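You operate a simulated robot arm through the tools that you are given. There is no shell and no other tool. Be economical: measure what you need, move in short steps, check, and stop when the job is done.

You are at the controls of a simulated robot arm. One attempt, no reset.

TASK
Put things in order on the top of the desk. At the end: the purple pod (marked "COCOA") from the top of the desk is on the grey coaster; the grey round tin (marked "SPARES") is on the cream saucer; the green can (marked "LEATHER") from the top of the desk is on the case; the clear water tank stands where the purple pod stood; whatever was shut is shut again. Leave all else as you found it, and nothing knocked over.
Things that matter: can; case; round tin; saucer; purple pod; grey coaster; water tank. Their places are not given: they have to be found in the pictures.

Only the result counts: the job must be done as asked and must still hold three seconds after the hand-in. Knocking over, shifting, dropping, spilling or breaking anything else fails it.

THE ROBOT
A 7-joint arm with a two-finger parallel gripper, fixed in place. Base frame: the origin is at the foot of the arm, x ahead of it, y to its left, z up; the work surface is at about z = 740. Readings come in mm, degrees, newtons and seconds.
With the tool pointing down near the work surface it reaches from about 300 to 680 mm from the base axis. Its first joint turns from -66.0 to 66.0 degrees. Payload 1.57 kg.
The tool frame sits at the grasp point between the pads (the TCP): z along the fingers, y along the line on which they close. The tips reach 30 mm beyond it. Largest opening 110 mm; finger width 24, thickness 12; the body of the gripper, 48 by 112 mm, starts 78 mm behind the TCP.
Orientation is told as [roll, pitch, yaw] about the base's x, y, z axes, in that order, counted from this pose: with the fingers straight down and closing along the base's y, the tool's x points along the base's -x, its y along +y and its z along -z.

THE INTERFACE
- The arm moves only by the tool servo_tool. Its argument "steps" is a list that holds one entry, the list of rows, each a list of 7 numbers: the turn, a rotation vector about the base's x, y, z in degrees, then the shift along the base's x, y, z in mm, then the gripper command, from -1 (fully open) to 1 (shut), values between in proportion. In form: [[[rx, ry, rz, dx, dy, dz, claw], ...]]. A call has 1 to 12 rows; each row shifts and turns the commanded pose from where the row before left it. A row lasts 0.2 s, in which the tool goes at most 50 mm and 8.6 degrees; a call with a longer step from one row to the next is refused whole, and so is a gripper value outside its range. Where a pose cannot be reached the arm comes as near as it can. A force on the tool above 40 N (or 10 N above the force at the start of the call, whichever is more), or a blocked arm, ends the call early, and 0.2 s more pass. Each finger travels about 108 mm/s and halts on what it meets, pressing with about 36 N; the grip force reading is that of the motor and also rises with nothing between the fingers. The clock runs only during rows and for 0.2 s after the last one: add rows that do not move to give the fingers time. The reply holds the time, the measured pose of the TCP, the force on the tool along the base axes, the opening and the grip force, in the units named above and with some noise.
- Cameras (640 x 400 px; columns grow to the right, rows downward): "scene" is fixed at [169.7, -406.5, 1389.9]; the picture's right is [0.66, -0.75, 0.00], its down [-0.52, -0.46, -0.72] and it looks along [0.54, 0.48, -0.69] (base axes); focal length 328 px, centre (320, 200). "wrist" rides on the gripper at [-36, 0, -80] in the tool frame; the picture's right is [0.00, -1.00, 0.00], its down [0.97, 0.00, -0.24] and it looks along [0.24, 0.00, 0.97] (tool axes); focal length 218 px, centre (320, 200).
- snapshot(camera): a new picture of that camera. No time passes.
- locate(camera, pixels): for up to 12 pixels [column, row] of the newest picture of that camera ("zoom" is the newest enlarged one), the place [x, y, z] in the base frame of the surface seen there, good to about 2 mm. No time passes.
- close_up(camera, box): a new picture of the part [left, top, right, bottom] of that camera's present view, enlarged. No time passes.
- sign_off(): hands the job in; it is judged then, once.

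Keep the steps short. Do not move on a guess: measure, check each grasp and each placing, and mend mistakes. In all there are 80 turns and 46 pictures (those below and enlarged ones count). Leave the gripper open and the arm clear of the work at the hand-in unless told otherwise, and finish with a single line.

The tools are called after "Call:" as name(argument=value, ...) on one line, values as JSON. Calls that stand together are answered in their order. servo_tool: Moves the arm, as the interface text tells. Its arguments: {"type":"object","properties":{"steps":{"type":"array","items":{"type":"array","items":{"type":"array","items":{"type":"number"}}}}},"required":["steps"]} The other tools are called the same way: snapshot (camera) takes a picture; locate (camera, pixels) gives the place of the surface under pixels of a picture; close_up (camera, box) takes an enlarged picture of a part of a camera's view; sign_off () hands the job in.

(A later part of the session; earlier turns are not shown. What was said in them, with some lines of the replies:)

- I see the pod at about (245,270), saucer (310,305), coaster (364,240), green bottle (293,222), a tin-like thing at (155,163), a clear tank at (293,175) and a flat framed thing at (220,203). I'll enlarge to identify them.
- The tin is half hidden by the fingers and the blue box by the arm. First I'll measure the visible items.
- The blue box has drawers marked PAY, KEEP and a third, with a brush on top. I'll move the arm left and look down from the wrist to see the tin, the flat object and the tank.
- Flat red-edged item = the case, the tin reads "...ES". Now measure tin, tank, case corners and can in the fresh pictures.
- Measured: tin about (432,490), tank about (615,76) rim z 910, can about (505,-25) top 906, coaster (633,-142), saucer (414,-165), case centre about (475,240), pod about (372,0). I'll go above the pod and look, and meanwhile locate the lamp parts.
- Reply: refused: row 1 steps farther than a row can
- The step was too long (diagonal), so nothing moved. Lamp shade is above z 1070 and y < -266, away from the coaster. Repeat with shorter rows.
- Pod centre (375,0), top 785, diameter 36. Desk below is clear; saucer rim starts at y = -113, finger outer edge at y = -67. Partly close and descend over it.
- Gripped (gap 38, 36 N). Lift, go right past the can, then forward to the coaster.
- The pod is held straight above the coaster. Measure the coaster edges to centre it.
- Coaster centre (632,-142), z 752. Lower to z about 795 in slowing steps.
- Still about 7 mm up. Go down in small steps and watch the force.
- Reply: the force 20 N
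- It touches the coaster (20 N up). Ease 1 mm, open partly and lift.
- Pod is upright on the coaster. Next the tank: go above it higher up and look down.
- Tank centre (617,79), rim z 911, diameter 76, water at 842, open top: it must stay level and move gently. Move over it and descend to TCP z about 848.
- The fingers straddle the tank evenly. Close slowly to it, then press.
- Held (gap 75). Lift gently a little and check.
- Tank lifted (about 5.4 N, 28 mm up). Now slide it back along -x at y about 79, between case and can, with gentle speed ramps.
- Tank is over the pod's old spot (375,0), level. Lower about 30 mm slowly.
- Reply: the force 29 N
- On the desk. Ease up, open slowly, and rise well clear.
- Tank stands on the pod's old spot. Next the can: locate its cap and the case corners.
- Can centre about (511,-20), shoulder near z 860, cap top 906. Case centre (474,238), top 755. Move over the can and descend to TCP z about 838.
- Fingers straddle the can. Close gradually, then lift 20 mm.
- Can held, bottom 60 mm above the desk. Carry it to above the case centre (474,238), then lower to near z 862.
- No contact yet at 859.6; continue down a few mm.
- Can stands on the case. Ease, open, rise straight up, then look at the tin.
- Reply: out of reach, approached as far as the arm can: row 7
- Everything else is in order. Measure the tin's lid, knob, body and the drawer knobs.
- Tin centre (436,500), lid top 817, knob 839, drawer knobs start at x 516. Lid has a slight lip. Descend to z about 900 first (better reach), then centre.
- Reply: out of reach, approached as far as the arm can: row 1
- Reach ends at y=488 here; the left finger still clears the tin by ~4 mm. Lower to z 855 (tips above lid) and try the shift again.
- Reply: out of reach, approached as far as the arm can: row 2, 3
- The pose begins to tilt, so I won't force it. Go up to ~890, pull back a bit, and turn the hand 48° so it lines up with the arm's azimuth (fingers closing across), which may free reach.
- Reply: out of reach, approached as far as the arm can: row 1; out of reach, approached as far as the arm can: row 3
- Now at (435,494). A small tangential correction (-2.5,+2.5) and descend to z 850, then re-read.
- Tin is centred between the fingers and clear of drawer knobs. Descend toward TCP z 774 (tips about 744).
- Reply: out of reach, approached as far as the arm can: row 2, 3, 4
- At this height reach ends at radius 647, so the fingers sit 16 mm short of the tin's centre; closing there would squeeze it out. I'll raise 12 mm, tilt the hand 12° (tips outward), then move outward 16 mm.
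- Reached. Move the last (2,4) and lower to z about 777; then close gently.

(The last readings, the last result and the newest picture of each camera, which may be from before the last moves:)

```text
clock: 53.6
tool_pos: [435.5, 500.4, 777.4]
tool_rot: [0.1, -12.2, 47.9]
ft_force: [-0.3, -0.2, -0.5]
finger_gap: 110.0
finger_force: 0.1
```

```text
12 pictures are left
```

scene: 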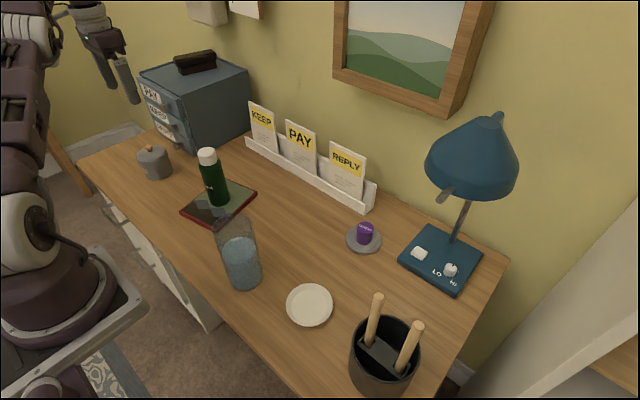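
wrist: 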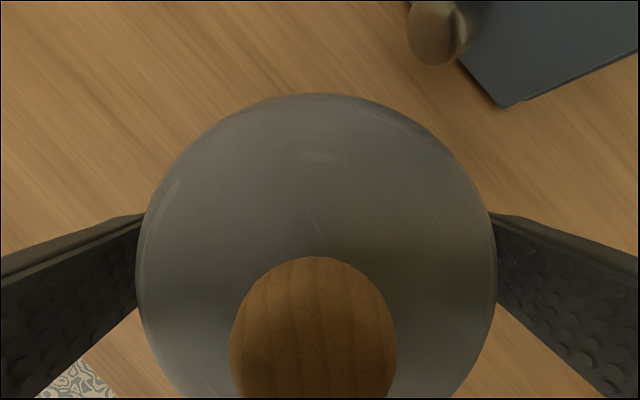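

Centred. Close gradually and press.

Call:
servo_tool(steps=[[[0, 0, 0, 0, 0, 0, -0.7], [0, 0, 0, 0, 0, 0, -0.5], [0, 0, 0, 0, 0, 0, -0.4], [0, 0, 0, 0, 0, 0, -0.3], [0, 0, 0, 0, 0, 0, 0], [0, 0, 0, 0, 0, 0, 1], [0, 0, 0, 0, 0, 0, 1]]])

Call:
servo_tool(steps=[[[0, 0, 0, 0, 0, 2, 1], [0, 0, 0, 0, 0, 3, 1], [0, 0, 0, 0, 0, 4, 1], [0, 0, 0, 0, 0, 3, 1], [0, 0, 0, 0, 0, 0, 1]]])

Call:
close_up(camera="scene", box=[100, 90, 220, 200])

```text
clock: 55.2
tool_pos: [435.9, 501.0, 777.4]
tool_rot: [0.1, -12.1, 48.1]
ft_force: [1.0, -0.6, -0.3]
finger_gap: 81.3
finger_force: 36.5
```

```text
clock: 56.4
tool_pos: [436.9, 500.6, 789.9]
tool_rot: [0.1, -12.1, 48.1]
ft_force: [0.5, 0.0, 0.0]
finger_gap: 81.4
finger_force: 36.0
```

```text
3.64 times, centred on (160, 145) of scene
```

zoom: 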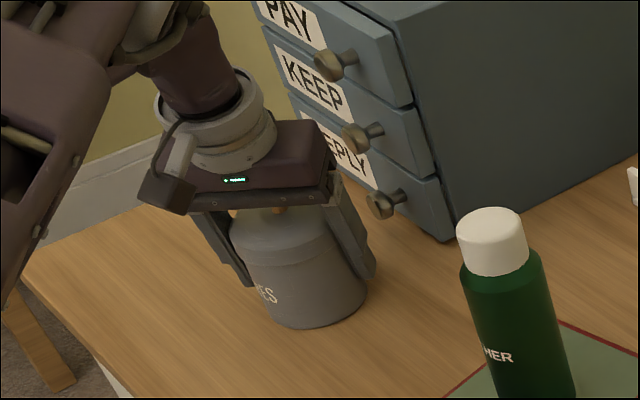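

The force shows almost no weight, so I can't tell if the whole tin rose. Enlarge, and measure.

Call:
close_up(camera="scene", box=[132, 140, 182, 185])

Call:
locate(camera="zoom", pixels=[[400, 310], [330, 335], [430, 60], [330, 170], [300, 130], [330, 230], [340, 280]])

```text
8.89 times, centred on (157, 162) of scene
```

zoom: 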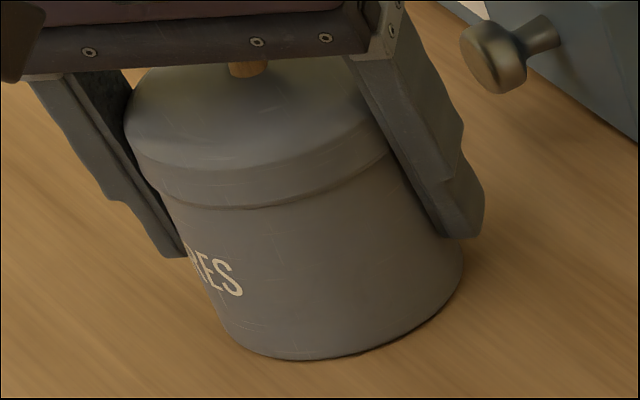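

```text
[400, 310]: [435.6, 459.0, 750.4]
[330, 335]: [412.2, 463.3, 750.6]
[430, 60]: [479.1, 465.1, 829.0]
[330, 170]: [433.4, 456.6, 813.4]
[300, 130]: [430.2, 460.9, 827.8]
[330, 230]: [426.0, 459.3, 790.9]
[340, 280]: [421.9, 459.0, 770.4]
```

Lid edge now reads about 828 (was 816). Check the bottom edge and the label height.

Call:
locate(camera="zoom", pixels=[[300, 352], [350, 349], [250, 338], [430, 312], [300, 365], [400, 345], [300, 205], [300, 215], [220, 270], [330, 183], [330, 196]])

```text
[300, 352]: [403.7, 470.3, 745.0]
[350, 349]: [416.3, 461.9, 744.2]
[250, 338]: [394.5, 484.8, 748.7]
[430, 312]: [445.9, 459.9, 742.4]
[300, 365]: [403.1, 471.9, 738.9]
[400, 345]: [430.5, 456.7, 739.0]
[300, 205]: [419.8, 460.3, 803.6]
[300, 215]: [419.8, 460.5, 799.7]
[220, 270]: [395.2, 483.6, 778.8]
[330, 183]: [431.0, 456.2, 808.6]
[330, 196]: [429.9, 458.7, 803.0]
```

The lid rim rose 12 mm but the body stayed on the desk (bottom still at about 742): the tin has a loose lid wider than the body, and I only lifted the lid. Lower it back exactly, pressing lightly, then open.

Call:
servo_tool(steps=[[[0, 0, 0, 0, 0, -5, 1], [0, 0, 0, 0, 0, -4, 1], [0, 0, 0, 0, 0, -3, 1], [0, 0, 0, 0, 0, -1, 1], [0, 0, 0, 0, 0, 0, 1]]])

Call:
servo_tool(steps=[[[0, 0, 0, 0, 0, 0, 0.2], [0, 0, 0, 0, 0, 0, -0.3], [0, 0, 0, 0, 0, 0, -0.7], [0, 0, 0, 0, 0, 0, -1], [0, 0, 0, 0, 0, 0, -1], [0, 0, 0, 0, 0, 25, -1], [0, 0, 0, 0, 0, 25, -1], [0, 0, 0, 0, 0, 30, -1], [-4.46, 4.01, 0, -4, -4, 20, -1], [-4.46, 4.01, 0, 0, 0, 0, -1], [0, 0, 0, 0, 0, 0, -1]]])

Call:
snapshot(camera="wrist")

```text
clock: 57.6
tool_pos: [437.2, 501.6, 776.7]
tool_rot: [0.0, -12.4, 47.9]
ft_force: [-3.8, -2.8, 26.1]
finger_gap: 81.4
finger_force: 36.3
```

```text
clock: 60.0
tool_pos: [433.3, 498.6, 875.9]
tool_rot: [0.1, -3.0, 48.2]
ft_force: [-0.1, -0.2, 0.6]
finger_gap: 110.1
finger_force: 0.0
out of reach, approached as far as the arm can: row 10
```

```text
9 pictures are left
```

wrist: 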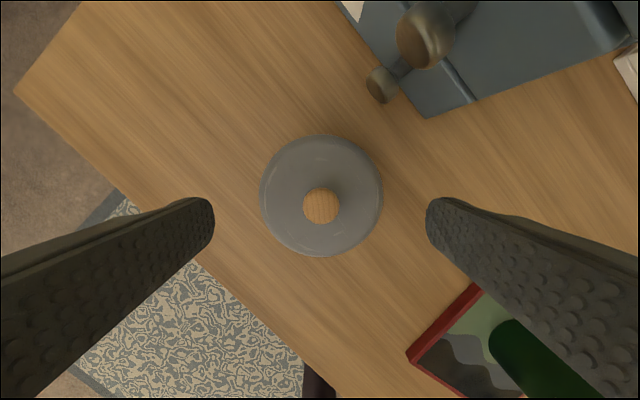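

Measure the lid and knob now to confirm it is back down.

Call:
locate(camera="wrist", pixels=[[321, 204], [263, 195], [380, 195], [321, 136], [321, 253], [304, 204], [338, 204], [321, 188], [321, 221], [345, 170]])

```text
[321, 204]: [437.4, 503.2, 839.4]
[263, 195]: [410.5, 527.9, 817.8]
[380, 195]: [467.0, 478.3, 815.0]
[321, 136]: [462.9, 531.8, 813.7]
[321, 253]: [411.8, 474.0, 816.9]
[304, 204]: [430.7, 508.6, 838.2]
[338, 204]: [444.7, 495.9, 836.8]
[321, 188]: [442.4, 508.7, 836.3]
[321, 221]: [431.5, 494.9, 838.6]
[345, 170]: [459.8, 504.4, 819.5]
```

Lid seated again (817), knob centre (437.5,502.5). New plan: lift the lid by its knob, set it aside, move the body to the saucer, and put the lid back. Descend to z about 855 and close on the knob.

Call:
servo_tool(steps=[[[0, 0, 0, 0, 0, -10, -0.3], [0, 0, 0, 0, 0, -10, -0.3], [0, 0, 0, 0, 0, 0, -0.3]]])

```text
clock: 60.8
tool_pos: [431.8, 496.8, 854.6]
tool_rot: [0.1, -3.1, 48.1]
ft_force: [-0.6, -0.3, 1.0]
finger_gap: 71.5
finger_force: 0.1
```

Radially 8 mm short; add 4° tilt and move out 6 mm, then close.

Call:
servo_tool(steps=[[[2.97, -2.68, 0, 0, 0, 0, -0.3], [0, 0, 0, 5, 5, 0, -0.3], [0, 0, 0, 0, 0, 0, -0.3]]])

```text
clock: 61.6
tool_pos: [437.7, 501.1, 855.3]
tool_rot: [0.2, -7.2, 48.0]
ft_force: [-0.6, -1.0, -0.1]
finger_gap: 71.5
finger_force: 0.0
```

Call:
servo_tool(steps=[[[0, 0, 0, 0, 1, -3, -0.3], [0, 0, 0, 0, 0, 0, 0.2], [0, 0, 0, 0, 0, 0, 0.5], [0, 0, 0, 0, 0, 0, 1], [0, 0, 0, 0, 0, 0, 1], [0, 0, 0, 0, 0, 4, 1], [0, 0, 0, 0, 0, 10, 1], [0, 0, 0, 0, 0, 15, 1], [0, 0, 0, 0, 0, 0, 1]]])

Call:
close_up(camera="scene", box=[110, 100, 210, 190])

```text
clock: 63.6
tool_pos: [437.2, 503.4, 880.7]
tool_rot: [0.1, -7.0, 48.0]
ft_force: [0.2, 0.6, -0.3]
finger_gap: 19.3
finger_force: 33.2
```

```text
4.44 times, centred on (160, 145) of scene
```

zoom: 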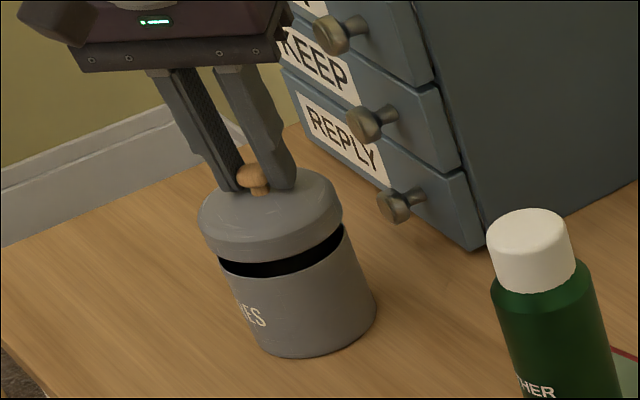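

Lid is cleanly off, held level by the knob. Raise a bit and carry it to free desk at about (430,385), keeping the orientation.

Call:
servo_tool(steps=[[[0, 0, 0, 0, 0, 25, 1], [0, 0, 0, -2, -25, 0, 1], [0, 0, 0, -2, -30, 0, 1], [0, 0, 0, -2, -30, 0, 1], [0, 0, 0, -1, -23, 0, 1], [0, 0, 0, 0, -10, 0, 1], [0, 0, 0, 0, 0, -30, 1], [0, 0, 0, 0, 0, -35, 1], [0, 0, 0, 0, 0, -20, 1], [0, 0, 0, 0, 0, 0, 1]]])

```text
clock: 65.8
tool_pos: [430.5, 384.6, 822.8]
tool_rot: [0.1, -7.0, 48.0]
ft_force: [-0.4, 0.5, -0.4]
finger_gap: 19.2
finger_force: 33.3
```

Call:
servo_tool(steps=[[[0, 0, 0, 0, 0, -8, 1], [0, 0, 0, 0, 0, -5, 1], [0, 0, 0, 0, 0, -3, 1], [0, 0, 0, 0, 0, -2, 1], [0, 0, 0, 0, 0, -1, 1], [0, 0, 0, 0, 0, 0, 1]]])

```text
clock: 67.2
tool_pos: [429.2, 384.0, 802.7]
tool_rot: [0.0, -7.1, 48.0]
ft_force: [-1.1, -0.4, -0.4]
finger_gap: 19.1
finger_force: 33.4
```

Call:
servo_tool(steps=[[[0, 0, 0, 0, 0, -1.5, 1], [0, 0, 0, 0, 0, -1, 1], [0, 0, 0, 0, 0, -1, 1], [0, 0, 0, 0, 0, 0, 1]]])

```text
clock: 68.2
tool_pos: [429.3, 384.5, 799.1]
tool_rot: [0.0, -7.1, 48.1]
ft_force: [-0.2, 0.8, -0.5]
finger_gap: 19.5
finger_force: 33.1
```

No contact yet; continue in 1 mm steps.

Call:
servo_tool(steps=[[[0, 0, 0, 0, 0, -1, 1], [0, 0, 0, 0, 0, -1, 1], [0, 0, 0, 0, 0, -1, 1], [0, 0, 0, 0, 0, 0, 1]]])

```text
clock: 69.2
tool_pos: [429.8, 384.1, 796.4]
tool_rot: [0.1, -7.0, 47.9]
ft_force: [0.6, -0.6, -0.5]
finger_gap: 19.4
finger_force: 33.0
```

Call:
close_up(camera="scene", box=[120, 120, 220, 210])

```text
4.44 times, centred on (170, 165) of scene
```

zoom: 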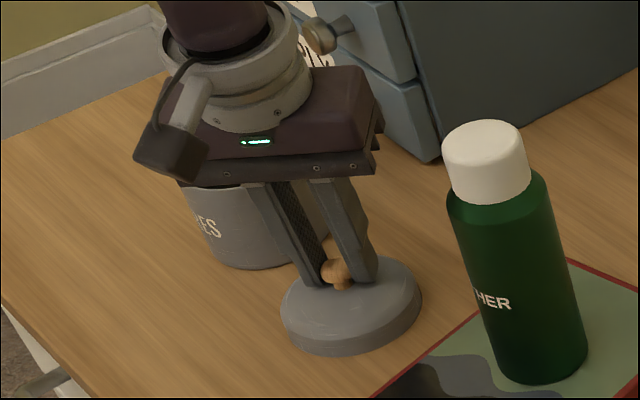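

Call:
locate(camera="zoom", pixels=[[350, 352], [350, 345], [350, 362], [310, 345], [390, 338], [345, 315], [337, 268]])

```text
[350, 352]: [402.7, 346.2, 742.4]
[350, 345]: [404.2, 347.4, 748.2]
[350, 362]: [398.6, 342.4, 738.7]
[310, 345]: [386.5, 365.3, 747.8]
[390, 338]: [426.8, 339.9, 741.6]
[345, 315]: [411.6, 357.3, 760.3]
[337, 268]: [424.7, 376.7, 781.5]
```

Lid bottom is within about 2 mm of the desk. Two more small steps.

Call:
servo_tool(steps=[[[0, 0, 0, 0, 0, -1, 1], [0, 0, 0, 0, 0, -1, 1], [0, 0, 0, 0, 0, -0.5, 1], [0, 0, 0, 0, 0, 0, 1]]])

```text
clock: 70.2
tool_pos: [429.3, 383.8, 792.3]
tool_rot: [0.1, -7.1, 48.0]
ft_force: [0.0, -1.1, -0.1]
finger_gap: 19.5
finger_force: 33.4
```

Call:
servo_tool(steps=[[[0, 0, 0, 0, 0, -1, 1], [0, 0, 0, 0, 0, -1, 1], [0, 0, 0, 0, 0, 0, 1]]])

```text
clock: 71.0
tool_pos: [428.7, 384.8, 793.3]
tool_rot: [0.1, -7.2, 48.2]
ft_force: [0.1, 0.6, -0.8]
finger_gap: 19.5
finger_force: 33.5
```

Call:
servo_tool(steps=[[[0, 0, 0, 0, 0, -1, 1], [0, 0, 0, 0, 0, -1, 1], [0, 0, 0, 0, 0, 0, 1]]])

```text
clock: 71.8
tool_pos: [430.2, 384.5, 789.1]
tool_rot: [0.1, -7.1, 48.0]
ft_force: [0.7, 0.0, -0.3]
finger_gap: 19.6
finger_force: 33.8
```

Call:
servo_tool(steps=[[[0, 0, 0, 0, 0, -1, 1], [0, 0, 0, 0, 0, -1, 1], [0, 0, 0, 0, 0, 0, 1]]])

Call:
close_up(camera="scene", box=[165, 160, 225, 210])

Call:
locate(camera="zoom", pixels=[[180, 180], [280, 235], [280, 245], [280, 255], [280, 265], [300, 150], [230, 200], [370, 200], [260, 110], [240, 240], [350, 240], [300, 275]])

```text
clock: 72.6
tool_pos: [431.0, 385.7, 788.1]
tool_rot: [0.0, -7.1, 48.0]
ft_force: [0.1, -0.1, -0.5]
finger_gap: 19.7
finger_force: 33.6
```

```text
8.00 times, centred on (195, 185) of scene
```

zoom: 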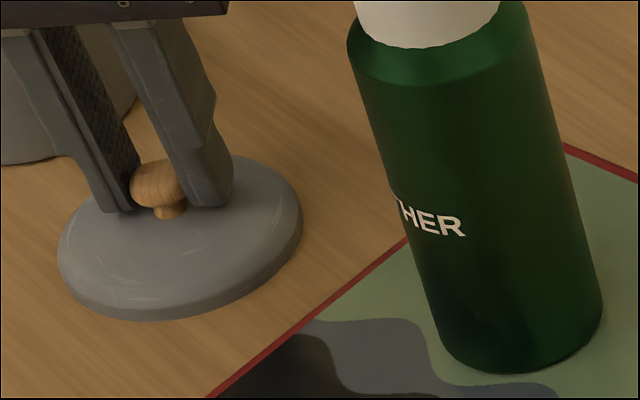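

```text
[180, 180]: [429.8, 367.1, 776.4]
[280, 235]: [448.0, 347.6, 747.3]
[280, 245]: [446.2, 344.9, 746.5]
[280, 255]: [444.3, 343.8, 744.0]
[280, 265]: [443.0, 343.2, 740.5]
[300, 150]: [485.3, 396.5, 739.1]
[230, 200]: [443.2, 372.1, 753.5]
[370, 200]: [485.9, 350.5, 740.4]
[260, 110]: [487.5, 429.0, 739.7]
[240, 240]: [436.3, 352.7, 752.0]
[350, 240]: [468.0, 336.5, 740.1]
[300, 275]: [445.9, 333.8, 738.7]
```

The lid's skirt visibly overlaps the desk surface without force, so its solid part must be higher. Keep lowering in 1 mm steps watching for force.

Call:
servo_tool(steps=[[[0, 0, 0, 0, 0, -1, 1], [0, 0, 0, 0, 0, -1, 1], [0, 0, 0, 0, 0, -1, 1], [0, 0, 0, 0, 0, -1, 1], [0, 0, 0, 0, 0, 0, 1]]])

```text
clock: 73.8
tool_pos: [430.2, 384.0, 784.5]
tool_rot: [0.0, -7.1, 48.1]
ft_force: [0.5, 0.5, 0.2]
finger_gap: 19.5
finger_force: 33.7
```

Call:
servo_tool(steps=[[[0, 0, 0, 0, 0, -1, 1], [0, 0, 0, 0, 0, -1, 1], [0, 0, 0, 0, 0, -1, 1], [0, 0, 0, 0, 0, 0, 1]]])

```text
clock: 74.8
tool_pos: [430.2, 384.1, 782.4]
tool_rot: [-0.1, -7.1, 48.0]
ft_force: [-3.6, -3.1, 12.1]
finger_gap: 19.6
finger_force: 32.7
stopped in row 4: the force on the tool passed its limit (the readings are from after the stop); the commanded pose is now the measured one
```

Contact (12 N): the lid now rests on the desk. Open, rise, and go back over the tin body for a look.

Call:
servo_tool(steps=[[[0, 0, 0, 0, 0, 0.5, 1], [0, 0, 0, 0, 0, 0, 0.4], [0, 0, 0, 0, 0, 0, 0.2], [0, 0, 0, 0, 0, 20, 0.2], [0, 0, 0, 0, 0, 35, 0], [0, 0, 0, 0, 0, 35, -0.5], [0, 0, 0, 0, 35, 10, -1], [0, 0, 0, 2, 35, 0, -1], [0, 0, 0, 2, 35, 0, -1], [0, 0, 0, 2, 10, 0, -1], [0, 0, 0, 0, 0, 0, -1]]])

Call:
snapshot(camera="wrist")

```text
clock: 77.2
tool_pos: [436.3, 499.5, 882.4]
tool_rot: [0.1, -7.2, 48.0]
ft_force: [-0.6, 0.5, 0.4]
finger_gap: 109.8
finger_force: 0.1
```

```text
5 pictures are left
```

wrist: 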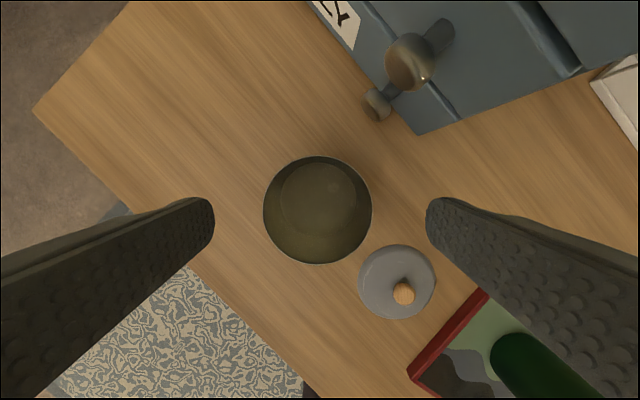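

Lid rests flat, body is open and empty. Measure the rim and lid.

Call:
locate(camera="wrist", pixels=[[264, 210], [371, 210], [318, 157], [318, 262], [318, 175], [318, 225], [403, 294], [360, 282], [435, 282], [397, 247], [397, 317], [318, 265]])

```text
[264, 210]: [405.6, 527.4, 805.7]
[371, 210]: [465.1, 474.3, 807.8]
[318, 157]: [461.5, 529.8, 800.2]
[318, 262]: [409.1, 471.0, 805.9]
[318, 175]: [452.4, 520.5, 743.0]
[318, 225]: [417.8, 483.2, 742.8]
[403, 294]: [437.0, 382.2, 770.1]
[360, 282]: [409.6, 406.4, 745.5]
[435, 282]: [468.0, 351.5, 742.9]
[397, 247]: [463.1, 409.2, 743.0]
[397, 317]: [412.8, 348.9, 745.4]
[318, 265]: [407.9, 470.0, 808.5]
```

Body centre (436,501), rim z 807, inside empty. Add 5° tilt for reach and descend to TCP z about 790 (tips ~759, above where the saucer rim will be).

Call:
servo_tool(steps=[[[3.72, -3.35, 0, 0, 1, 0, -1], [0, 0, 0, 0, 0, -30, -1], [0, 0, 0, 0, 0, -30, -1], [0, 0, 0, 0, 0, -20, -1], [0, 0, 0, 0, 0, -12, -1], [0, 0, 0, 0, 0, 0, -1]]])

```text
clock: 78.6
tool_pos: [435.6, 500.8, 791.6]
tool_rot: [0.1, -12.2, 48.0]
ft_force: [-0.8, 0.2, 0.2]
finger_gap: 110.0
finger_force: 0.2
```

Close on the body and lift a little.

Call:
servo_tool(steps=[[[0, 0, 0, 0, 0, 0, -0.7], [0, 0, 0, 0, 0, 0, -0.5], [0, 0, 0, 0, 0, 0, -0.4], [0, 0, 0, 0, 0, 0, 0], [0, 0, 0, 0, 0, 0, 1], [0, 0, 0, 0, 0, 0, 1], [0, 0, 0, 0, 0, 5, 1], [0, 0, 0, 0, 0, 10, 1], [0, 0, 0, 0, 0, 15, 1], [0, 0, 0, 0, 0, 20, 1], [0, 0, 0, 0, 0, 0, 1]]])

```text
clock: 81.0
tool_pos: [437.0, 501.5, 840.6]
tool_rot: [-0.1, -12.1, 48.0]
ft_force: [0.5, 0.7, -1.4]
finger_gap: 80.1
finger_force: 35.3
```

Body held (gap 80, weight about 1.4 N). Move inward and up, out of the can's way.

Call:
servo_tool(steps=[[[0, 0, 0, -6, -25, 25, 1], [0, 0, 0, -6, -30, 25, 1], [0, 0, 0, -6, -30, 25, 1], [0, 0, 0, -6, -25, 30, 1], [0, 0, 0, -6, -10, 30, 1], [0, 0, 0, 0, 0, 25, 1], [0, 0, -8, 0, 0, 0, 1], [0, 0, -8, 0, 0, 0, 1], [0, 0, -8, 0, 0, 0, 1], [0, 0, 0, 0, 0, 0, 1]]])

Call:
snapshot(camera="scene")

```text
clock: 83.2
tool_pos: [407.3, 381.1, 1000.9]
tool_rot: [0.1, -12.1, 24.0]
ft_force: [1.2, -0.6, -1.7]
finger_gap: 80.2
finger_force: 36.2
```

```text
4 pictures are left
```

scene: 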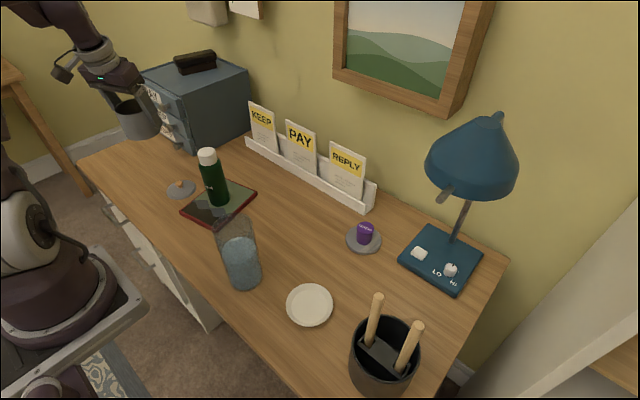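

Tin body is upright in the hand; all else stands. Measure lid and saucer from this view.

Call:
locate(camera="scene", pixels=[[181, 183], [169, 188], [195, 190], [184, 198], [179, 180], [310, 304], [289, 305], [331, 304], [310, 287], [310, 323], [299, 295], [321, 312]])

Call:
servo_tool(steps=[[[0, 0, -8, 0, -40, 0, 1], [0, 0, -8, 0, -45, 0, 1], [0, 0, -8, 0, -45, 0, 1], [0, 0, 0, 0, -45, 0, 1], [0, 0, 0, 0, -45, 0, 1], [0, 0, 0, 0, -45, 0, 1], [0, 0, 0, 0, -45, 0, 1], [0, 0, 0, 2, -45, 0, 1], [0, 0, 0, 2, -45, 0, 1], [0, 0, 0, 2, -45, 0, 1], [0, 0, 0, 2, -45, 0, 1], [0, 0, 0, 0, -30, 0, 1]]])

```text
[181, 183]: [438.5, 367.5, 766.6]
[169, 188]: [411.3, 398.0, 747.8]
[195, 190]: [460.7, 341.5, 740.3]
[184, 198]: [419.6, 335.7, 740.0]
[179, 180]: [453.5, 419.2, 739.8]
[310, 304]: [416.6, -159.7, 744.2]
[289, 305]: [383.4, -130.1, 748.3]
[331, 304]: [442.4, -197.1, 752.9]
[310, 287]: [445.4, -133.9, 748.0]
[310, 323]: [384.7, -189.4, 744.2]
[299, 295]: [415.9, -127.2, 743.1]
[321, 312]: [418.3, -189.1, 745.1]
```

```text
clock: 85.8
tool_pos: [416.6, -138.2, 1000.5]
tool_rot: [0.0, -12.3, 0.0]
ft_force: [-0.3, 1.8, -1.7]
finger_gap: 79.9
finger_force: 35.9
```

Saucer centre (416,-160), inside z 744. Finish the shift and descend to z about 805.

Call:
servo_tool(steps=[[[0, 0, 0, -0.5, -22, 0, 1], [0, 0, 0, 0, 0, 0, 1], [0, 0, 0, 0, 0, -40, 1], [0, 0, 0, 0, 0, -45, 1], [0, 0, 0, 0, 0, -45, 1], [0, 0, 0, 0, 0, -40, 1], [0, 0, 0, 0, 0, -20, 1], [0, 0, 0, 0, 0, 0, 1]]])

```text
clock: 87.6
tool_pos: [414.8, -160.3, 812.3]
tool_rot: [0.0, -12.3, 0.0]
ft_force: [-0.4, 0.7, -1.4]
finger_gap: 80.0
finger_force: 36.6
```

Call:
servo_tool(steps=[[[0, 0, 0, 1, 0, -6, 1], [0, 0, 0, 0, 0, -4, 1], [0, 0, 0, 0, 0, -2, 1], [0, 0, 0, 0, 0, -1, 1], [0, 0, 0, 0, 0, -1, 1], [0, 0, 0, 0, 0, 0, 1]]])

```text
clock: 89.0
tool_pos: [417.0, -161.5, 796.6]
tool_rot: [0.0, -12.2, 0.1]
ft_force: [0.7, 5.8, 18.2]
finger_gap: 80.2
finger_force: 36.2
```

Seated on the saucer (contact at z 796.6). Ease, open and rise; then picture of the tin from above.

Call:
servo_tool(steps=[[[0, 0, 0, 0, 0, 0.5, 1], [0, 0, 0, 0, 0, 0, 0.2], [0, 0, 0, 0, 0, 0, -0.4], [0, 0, 0, 0, 0, 0, -0.8], [0, 0, 0, 0, 0, 0, -1], [0, 0, 0, 0, 0, 0, -1], [0, 0, 0, 0, 0, 25, -1], [0, 8, 0, 0, 0, 40, -1], [0, 4.2, 0, 0, 0, 40, -1], [0, 0, 0, 0, 0, 40, -1], [0, 0, 0, 0, 0, 40, -1], [0, 0, 0, 0, 0, 0, -1]]])

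Call:
snapshot(camera="wrist")

```text
clock: 91.6
tool_pos: [415.8, -162.3, 981.2]
tool_rot: [0.0, 0.1, 0.0]
ft_force: [0.0, 0.5, 0.0]
finger_gap: 109.9
finger_force: 0.1
```

```text
3 pictures are left
```

wrist: 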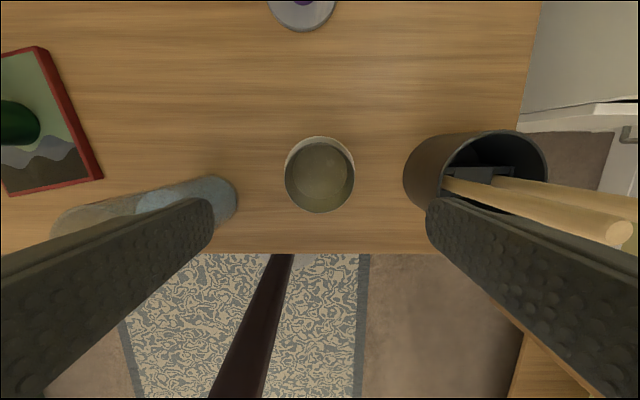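

Call:
locate(camera="wrist", pixels=[[320, 140], [320, 211], [287, 178], [353, 178], [296, 153], [344, 202], [344, 153], [296, 202], [320, 170]])

Call:
servo_tool(steps=[[[0, 0, 0, 0, 40, 10, -1], [0, 0, 0, 0, 45, 10, -1], [0, 0, 0, 0, 48, 0, -1], [0, 0, 0, 0, 48, 0, -1], [0, 0, 0, 0, 48, 0, -1], [0, 0, 0, 0, 48, 0, -1], [0, 0, 0, 0, 48, 0, -1], [0, 0, 0, 0, 48, 0, -1], [0, 0, 0, 0, 48, 0, -1], [0, 0, 0, 0, 48, 0, -1], [0, 0, 0, 0, 48, 0, -1], [0, 0, 0, 0, 16, 0, -1]]])

```text
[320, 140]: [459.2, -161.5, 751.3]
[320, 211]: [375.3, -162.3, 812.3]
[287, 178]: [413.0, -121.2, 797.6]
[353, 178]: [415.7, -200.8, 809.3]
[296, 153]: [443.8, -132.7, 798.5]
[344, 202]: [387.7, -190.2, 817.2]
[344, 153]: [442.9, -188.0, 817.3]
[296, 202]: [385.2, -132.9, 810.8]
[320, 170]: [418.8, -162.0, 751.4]
```

```text
clock: 94.2
tool_pos: [415.6, 373.2, 1004.1]
tool_rot: [0.1, 0.0, 0.0]
ft_force: [-0.1, 1.1, -0.1]
finger_gap: 110.3
finger_force: 0.0
```

Check whether the tin stands level: query its floor across in that last wrist picture.

Call:
locate(camera="wrist", pixels=[[302, 170], [338, 170], [320, 152], [320, 186], [308, 160], [332, 180], [332, 160], [308, 180], [353, 170], [351, 188], [289, 188], [320, 212]])

```text
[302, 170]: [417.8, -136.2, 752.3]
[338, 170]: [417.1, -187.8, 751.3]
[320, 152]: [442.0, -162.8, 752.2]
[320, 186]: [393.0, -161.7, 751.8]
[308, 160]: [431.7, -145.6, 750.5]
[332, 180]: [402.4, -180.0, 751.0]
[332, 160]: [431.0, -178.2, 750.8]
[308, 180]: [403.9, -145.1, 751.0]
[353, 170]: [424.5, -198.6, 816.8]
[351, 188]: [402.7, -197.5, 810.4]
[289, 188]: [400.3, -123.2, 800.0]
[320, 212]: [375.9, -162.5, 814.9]
```

The tin floor is level (751 all round), body centre (415.5,-161.3). Now descend over the lid and take a picture to locate the knob precisely.

Call:
servo_tool(steps=[[[0, 0, 0, 6, 0, -40, -1], [0, 0, 0, 6, 0, -40, -1], [0, 0, 0, 6, 0, -40, -1], [0, 0, 0, 0, 0, -20, -1], [0, 0, 0, 0, 0, 0, -1]]])

Call:
snapshot(camera="wrist")

```text
clock: 95.4
tool_pos: [433.2, 372.0, 861.3]
tool_rot: [0.1, 0.1, 0.0]
ft_force: [-0.4, 0.2, -0.3]
finger_gap: 110.0
finger_force: 0.0
```

```text
2 pictures are left
```

wrist: 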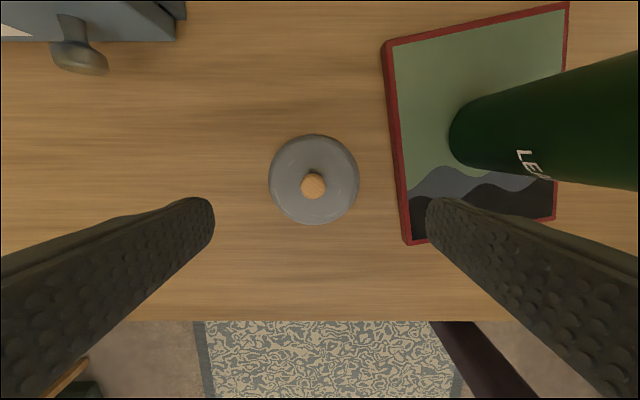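

Call:
locate(camera="wrist", pixels=[[313, 186], [301, 186], [325, 186], [313, 174], [313, 198], [271, 179], [357, 179], [314, 137], [314, 222], [290, 160], [340, 160], [340, 205]])

```text
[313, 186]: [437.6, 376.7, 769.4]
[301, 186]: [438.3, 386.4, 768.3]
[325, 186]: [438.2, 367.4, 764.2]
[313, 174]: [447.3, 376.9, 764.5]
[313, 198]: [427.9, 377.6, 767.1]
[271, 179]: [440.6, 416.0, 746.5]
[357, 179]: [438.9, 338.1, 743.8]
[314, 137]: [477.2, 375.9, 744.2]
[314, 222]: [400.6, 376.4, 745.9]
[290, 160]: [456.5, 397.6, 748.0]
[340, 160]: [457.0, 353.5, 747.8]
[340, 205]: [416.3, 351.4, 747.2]
```

Knob centre (438,377), top 769, lid top 748. Hand is vertical. Narrow the fingers, descend to TCP z about 785, and close on the knob.

Call:
servo_tool(steps=[[[0, 0, 0, 5, 5, 0, -0.2], [0, 0, 0, 0, 0, -35, 0.1], [0, 0, 0, 0, 0, -30, 0.1], [0, 0, 0, 0, 0, -11, 0.1], [0, 0, 0, 0, 0, 0, 0.1]]])

```text
clock: 96.6
tool_pos: [438.2, 376.5, 783.8]
tool_rot: [0.1, 0.2, 0.1]
ft_force: [-1.2, -0.4, 0.6]
finger_gap: 49.3
finger_force: 0.0
```

Call:
servo_tool(steps=[[[0, 0, 0, 0, 0, 0, 0.4], [0, 0, 0, 0, 0, 0, 0.6], [0, 0, 0, 0, 0, 0, 1], [0, 0, 0, 0, 0, 0, 1], [0, 0, 0, 0, 0, 5, 1], [0, 0, 0, 0, 0, 20, 1], [0, 0, 0, 0, 0, 40, 1], [0, 0, 0, 0, 0, 40, 1], [0, 0, 0, -5, 0, 45, 1], [0, 0, 0, -5, 0, 45, 1], [0, 0, 0, -5, 0, 20, 1], [0, 0, 0, 0, 0, 0, 1]]])

```text
clock: 99.2
tool_pos: [422.1, 379.8, 999.8]
tool_rot: [0.1, 0.1, 0.1]
ft_force: [-0.8, -0.5, -0.7]
finger_gap: 19.7
finger_force: 33.6
```

Lid held by the knob. Carry it to over the tin at (415.5,-161.3).

Call:
servo_tool(steps=[[[0, 0, 0, -4, -40, 0, 1], [0, 0, 0, -3, -48, 0, 1], [0, 0, 0, 0, -48, 0, 1], [0, 0, 0, 0, -48, 0, 1], [0, 0, 0, 0, -48, 0, 1], [0, 0, 0, 0, -48, 0, 1], [0, 0, 0, 0, -48, 0, 1], [0, 0, 0, 0, -48, 0, 1], [0, 0, 0, 0, -48, 0, 1], [0, 0, 0, 0, -48, 0, 1], [0, 0, 0, 0, -40, 0, 1], [0, 0, 0, 0, -20, 0, 1]]])

Call:
servo_tool(steps=[[[0, 0, 0, 0, -8, 0, 1], [0, 0, 0, 0, 0, 0, 1], [0, 0, 0, 0, 0, 0, 1]]])

```text
clock: 101.8
tool_pos: [416.8, -155.7, 1000.5]
tool_rot: [-0.1, 0.0, 0.1]
ft_force: [-0.3, -0.6, -0.6]
finger_gap: 19.8
finger_force: 33.9
```

```text
clock: 102.6
tool_pos: [418.3, -163.9, 1001.1]
tool_rot: [0.0, 0.1, 0.0]
ft_force: [-0.5, -0.2, -0.3]
finger_gap: 19.7
finger_force: 33.2
5 turns are left
```

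Five turns left, so act efficiently. Centre (+2 in y, -1.5 in x) and lower the lid onto the tin; expected seat at TCP z about 860, a force stop will show contact.

Call:
servo_tool(steps=[[[0, 0, 0, -1.5, 2, -20, 1], [0, 0, 0, 0, 0, -45, 1], [0, 0, 0, 0, 0, -45, 1], [0, 0, 0, 0, 0, -20, 1], [0, 0, 0, 0, 0, -5, 1], [0, 0, 0, 0, 0, -2, 1], [0, 0, 0, 0, 0, -1, 1], [0, 0, 0, 0, 0, -1, 1], [0, 0, 0, 0, 0, -1, 1], [0, 0, 0, 0, 0, -1, 1], [0, 0, 0, 0, 0, -1, 1], [0, 0, 0, 0, 0, 0, 1]]])

```text
clock: 104.6
tool_pos: [415.0, -160.9, 862.6]
tool_rot: [0.0, -0.2, 0.2]
ft_force: [-1.2, 1.3, 13.5]
finger_gap: 19.5
finger_force: 33.9
stopped in row 10: the force on the tool passed its limit (the readings are from after the stop); the commanded pose is now the measured one
4 turns are left
```

Contact at z 862.6, as expected for a seated lid, centred at (415,-161). Open and rise clear, moving back.

Call:
servo_tool(steps=[[[0, 0, 0, 0, 0, 0, 0.6], [0, 0, 0, 0, 0, 0, 0.4], [0, 0, 0, 0, 0, 0, 0.2], [0, 0, 0, 0, 0, 20, 0.2], [0, 0, 0, 0, 0, 40, 0.2], [0, 0, 0, 0, 0, 45, 0], [0, 0, 0, 0, 0, 45, -0.5], [0, 0, 0, -20, 25, 30, -1], [0, 0, 0, -20, 40, 0, -1], [0, 0, 0, 0, 45, 0, -1], [0, 0, 0, 0, 45, 0, -1], [0, 0, 0, 0, 45, 0, -1]]])

Call:
close_up(camera="scene", box=[180, 170, 400, 350])

```text
clock: 107.2
tool_pos: [376.0, 38.8, 1040.2]
tool_rot: [-0.1, -0.2, 0.0]
ft_force: [0.0, -0.3, 1.0]
finger_gap: 109.8
finger_force: 0.0
```

```text
2.22 times, centred on (290, 260) of scene
3 turns are left
```

zoom: 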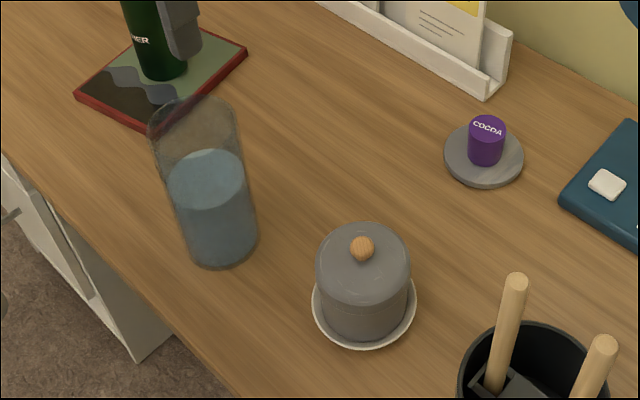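

The picture shows the tin with its lid seated on the saucer, the pod on the coaster, the tank upright on the pod's old spot and the can on the case. The gripper is open and the arm is clear, so I hand in.

Call:
sign_off()

```text
The job is handed in.
```

The pod is on the coaster, the tin is on the saucer with its lid back on, the can is on the case, and the water tank stands where the pod was; I handed the job in with the gripper open and the arm clear.
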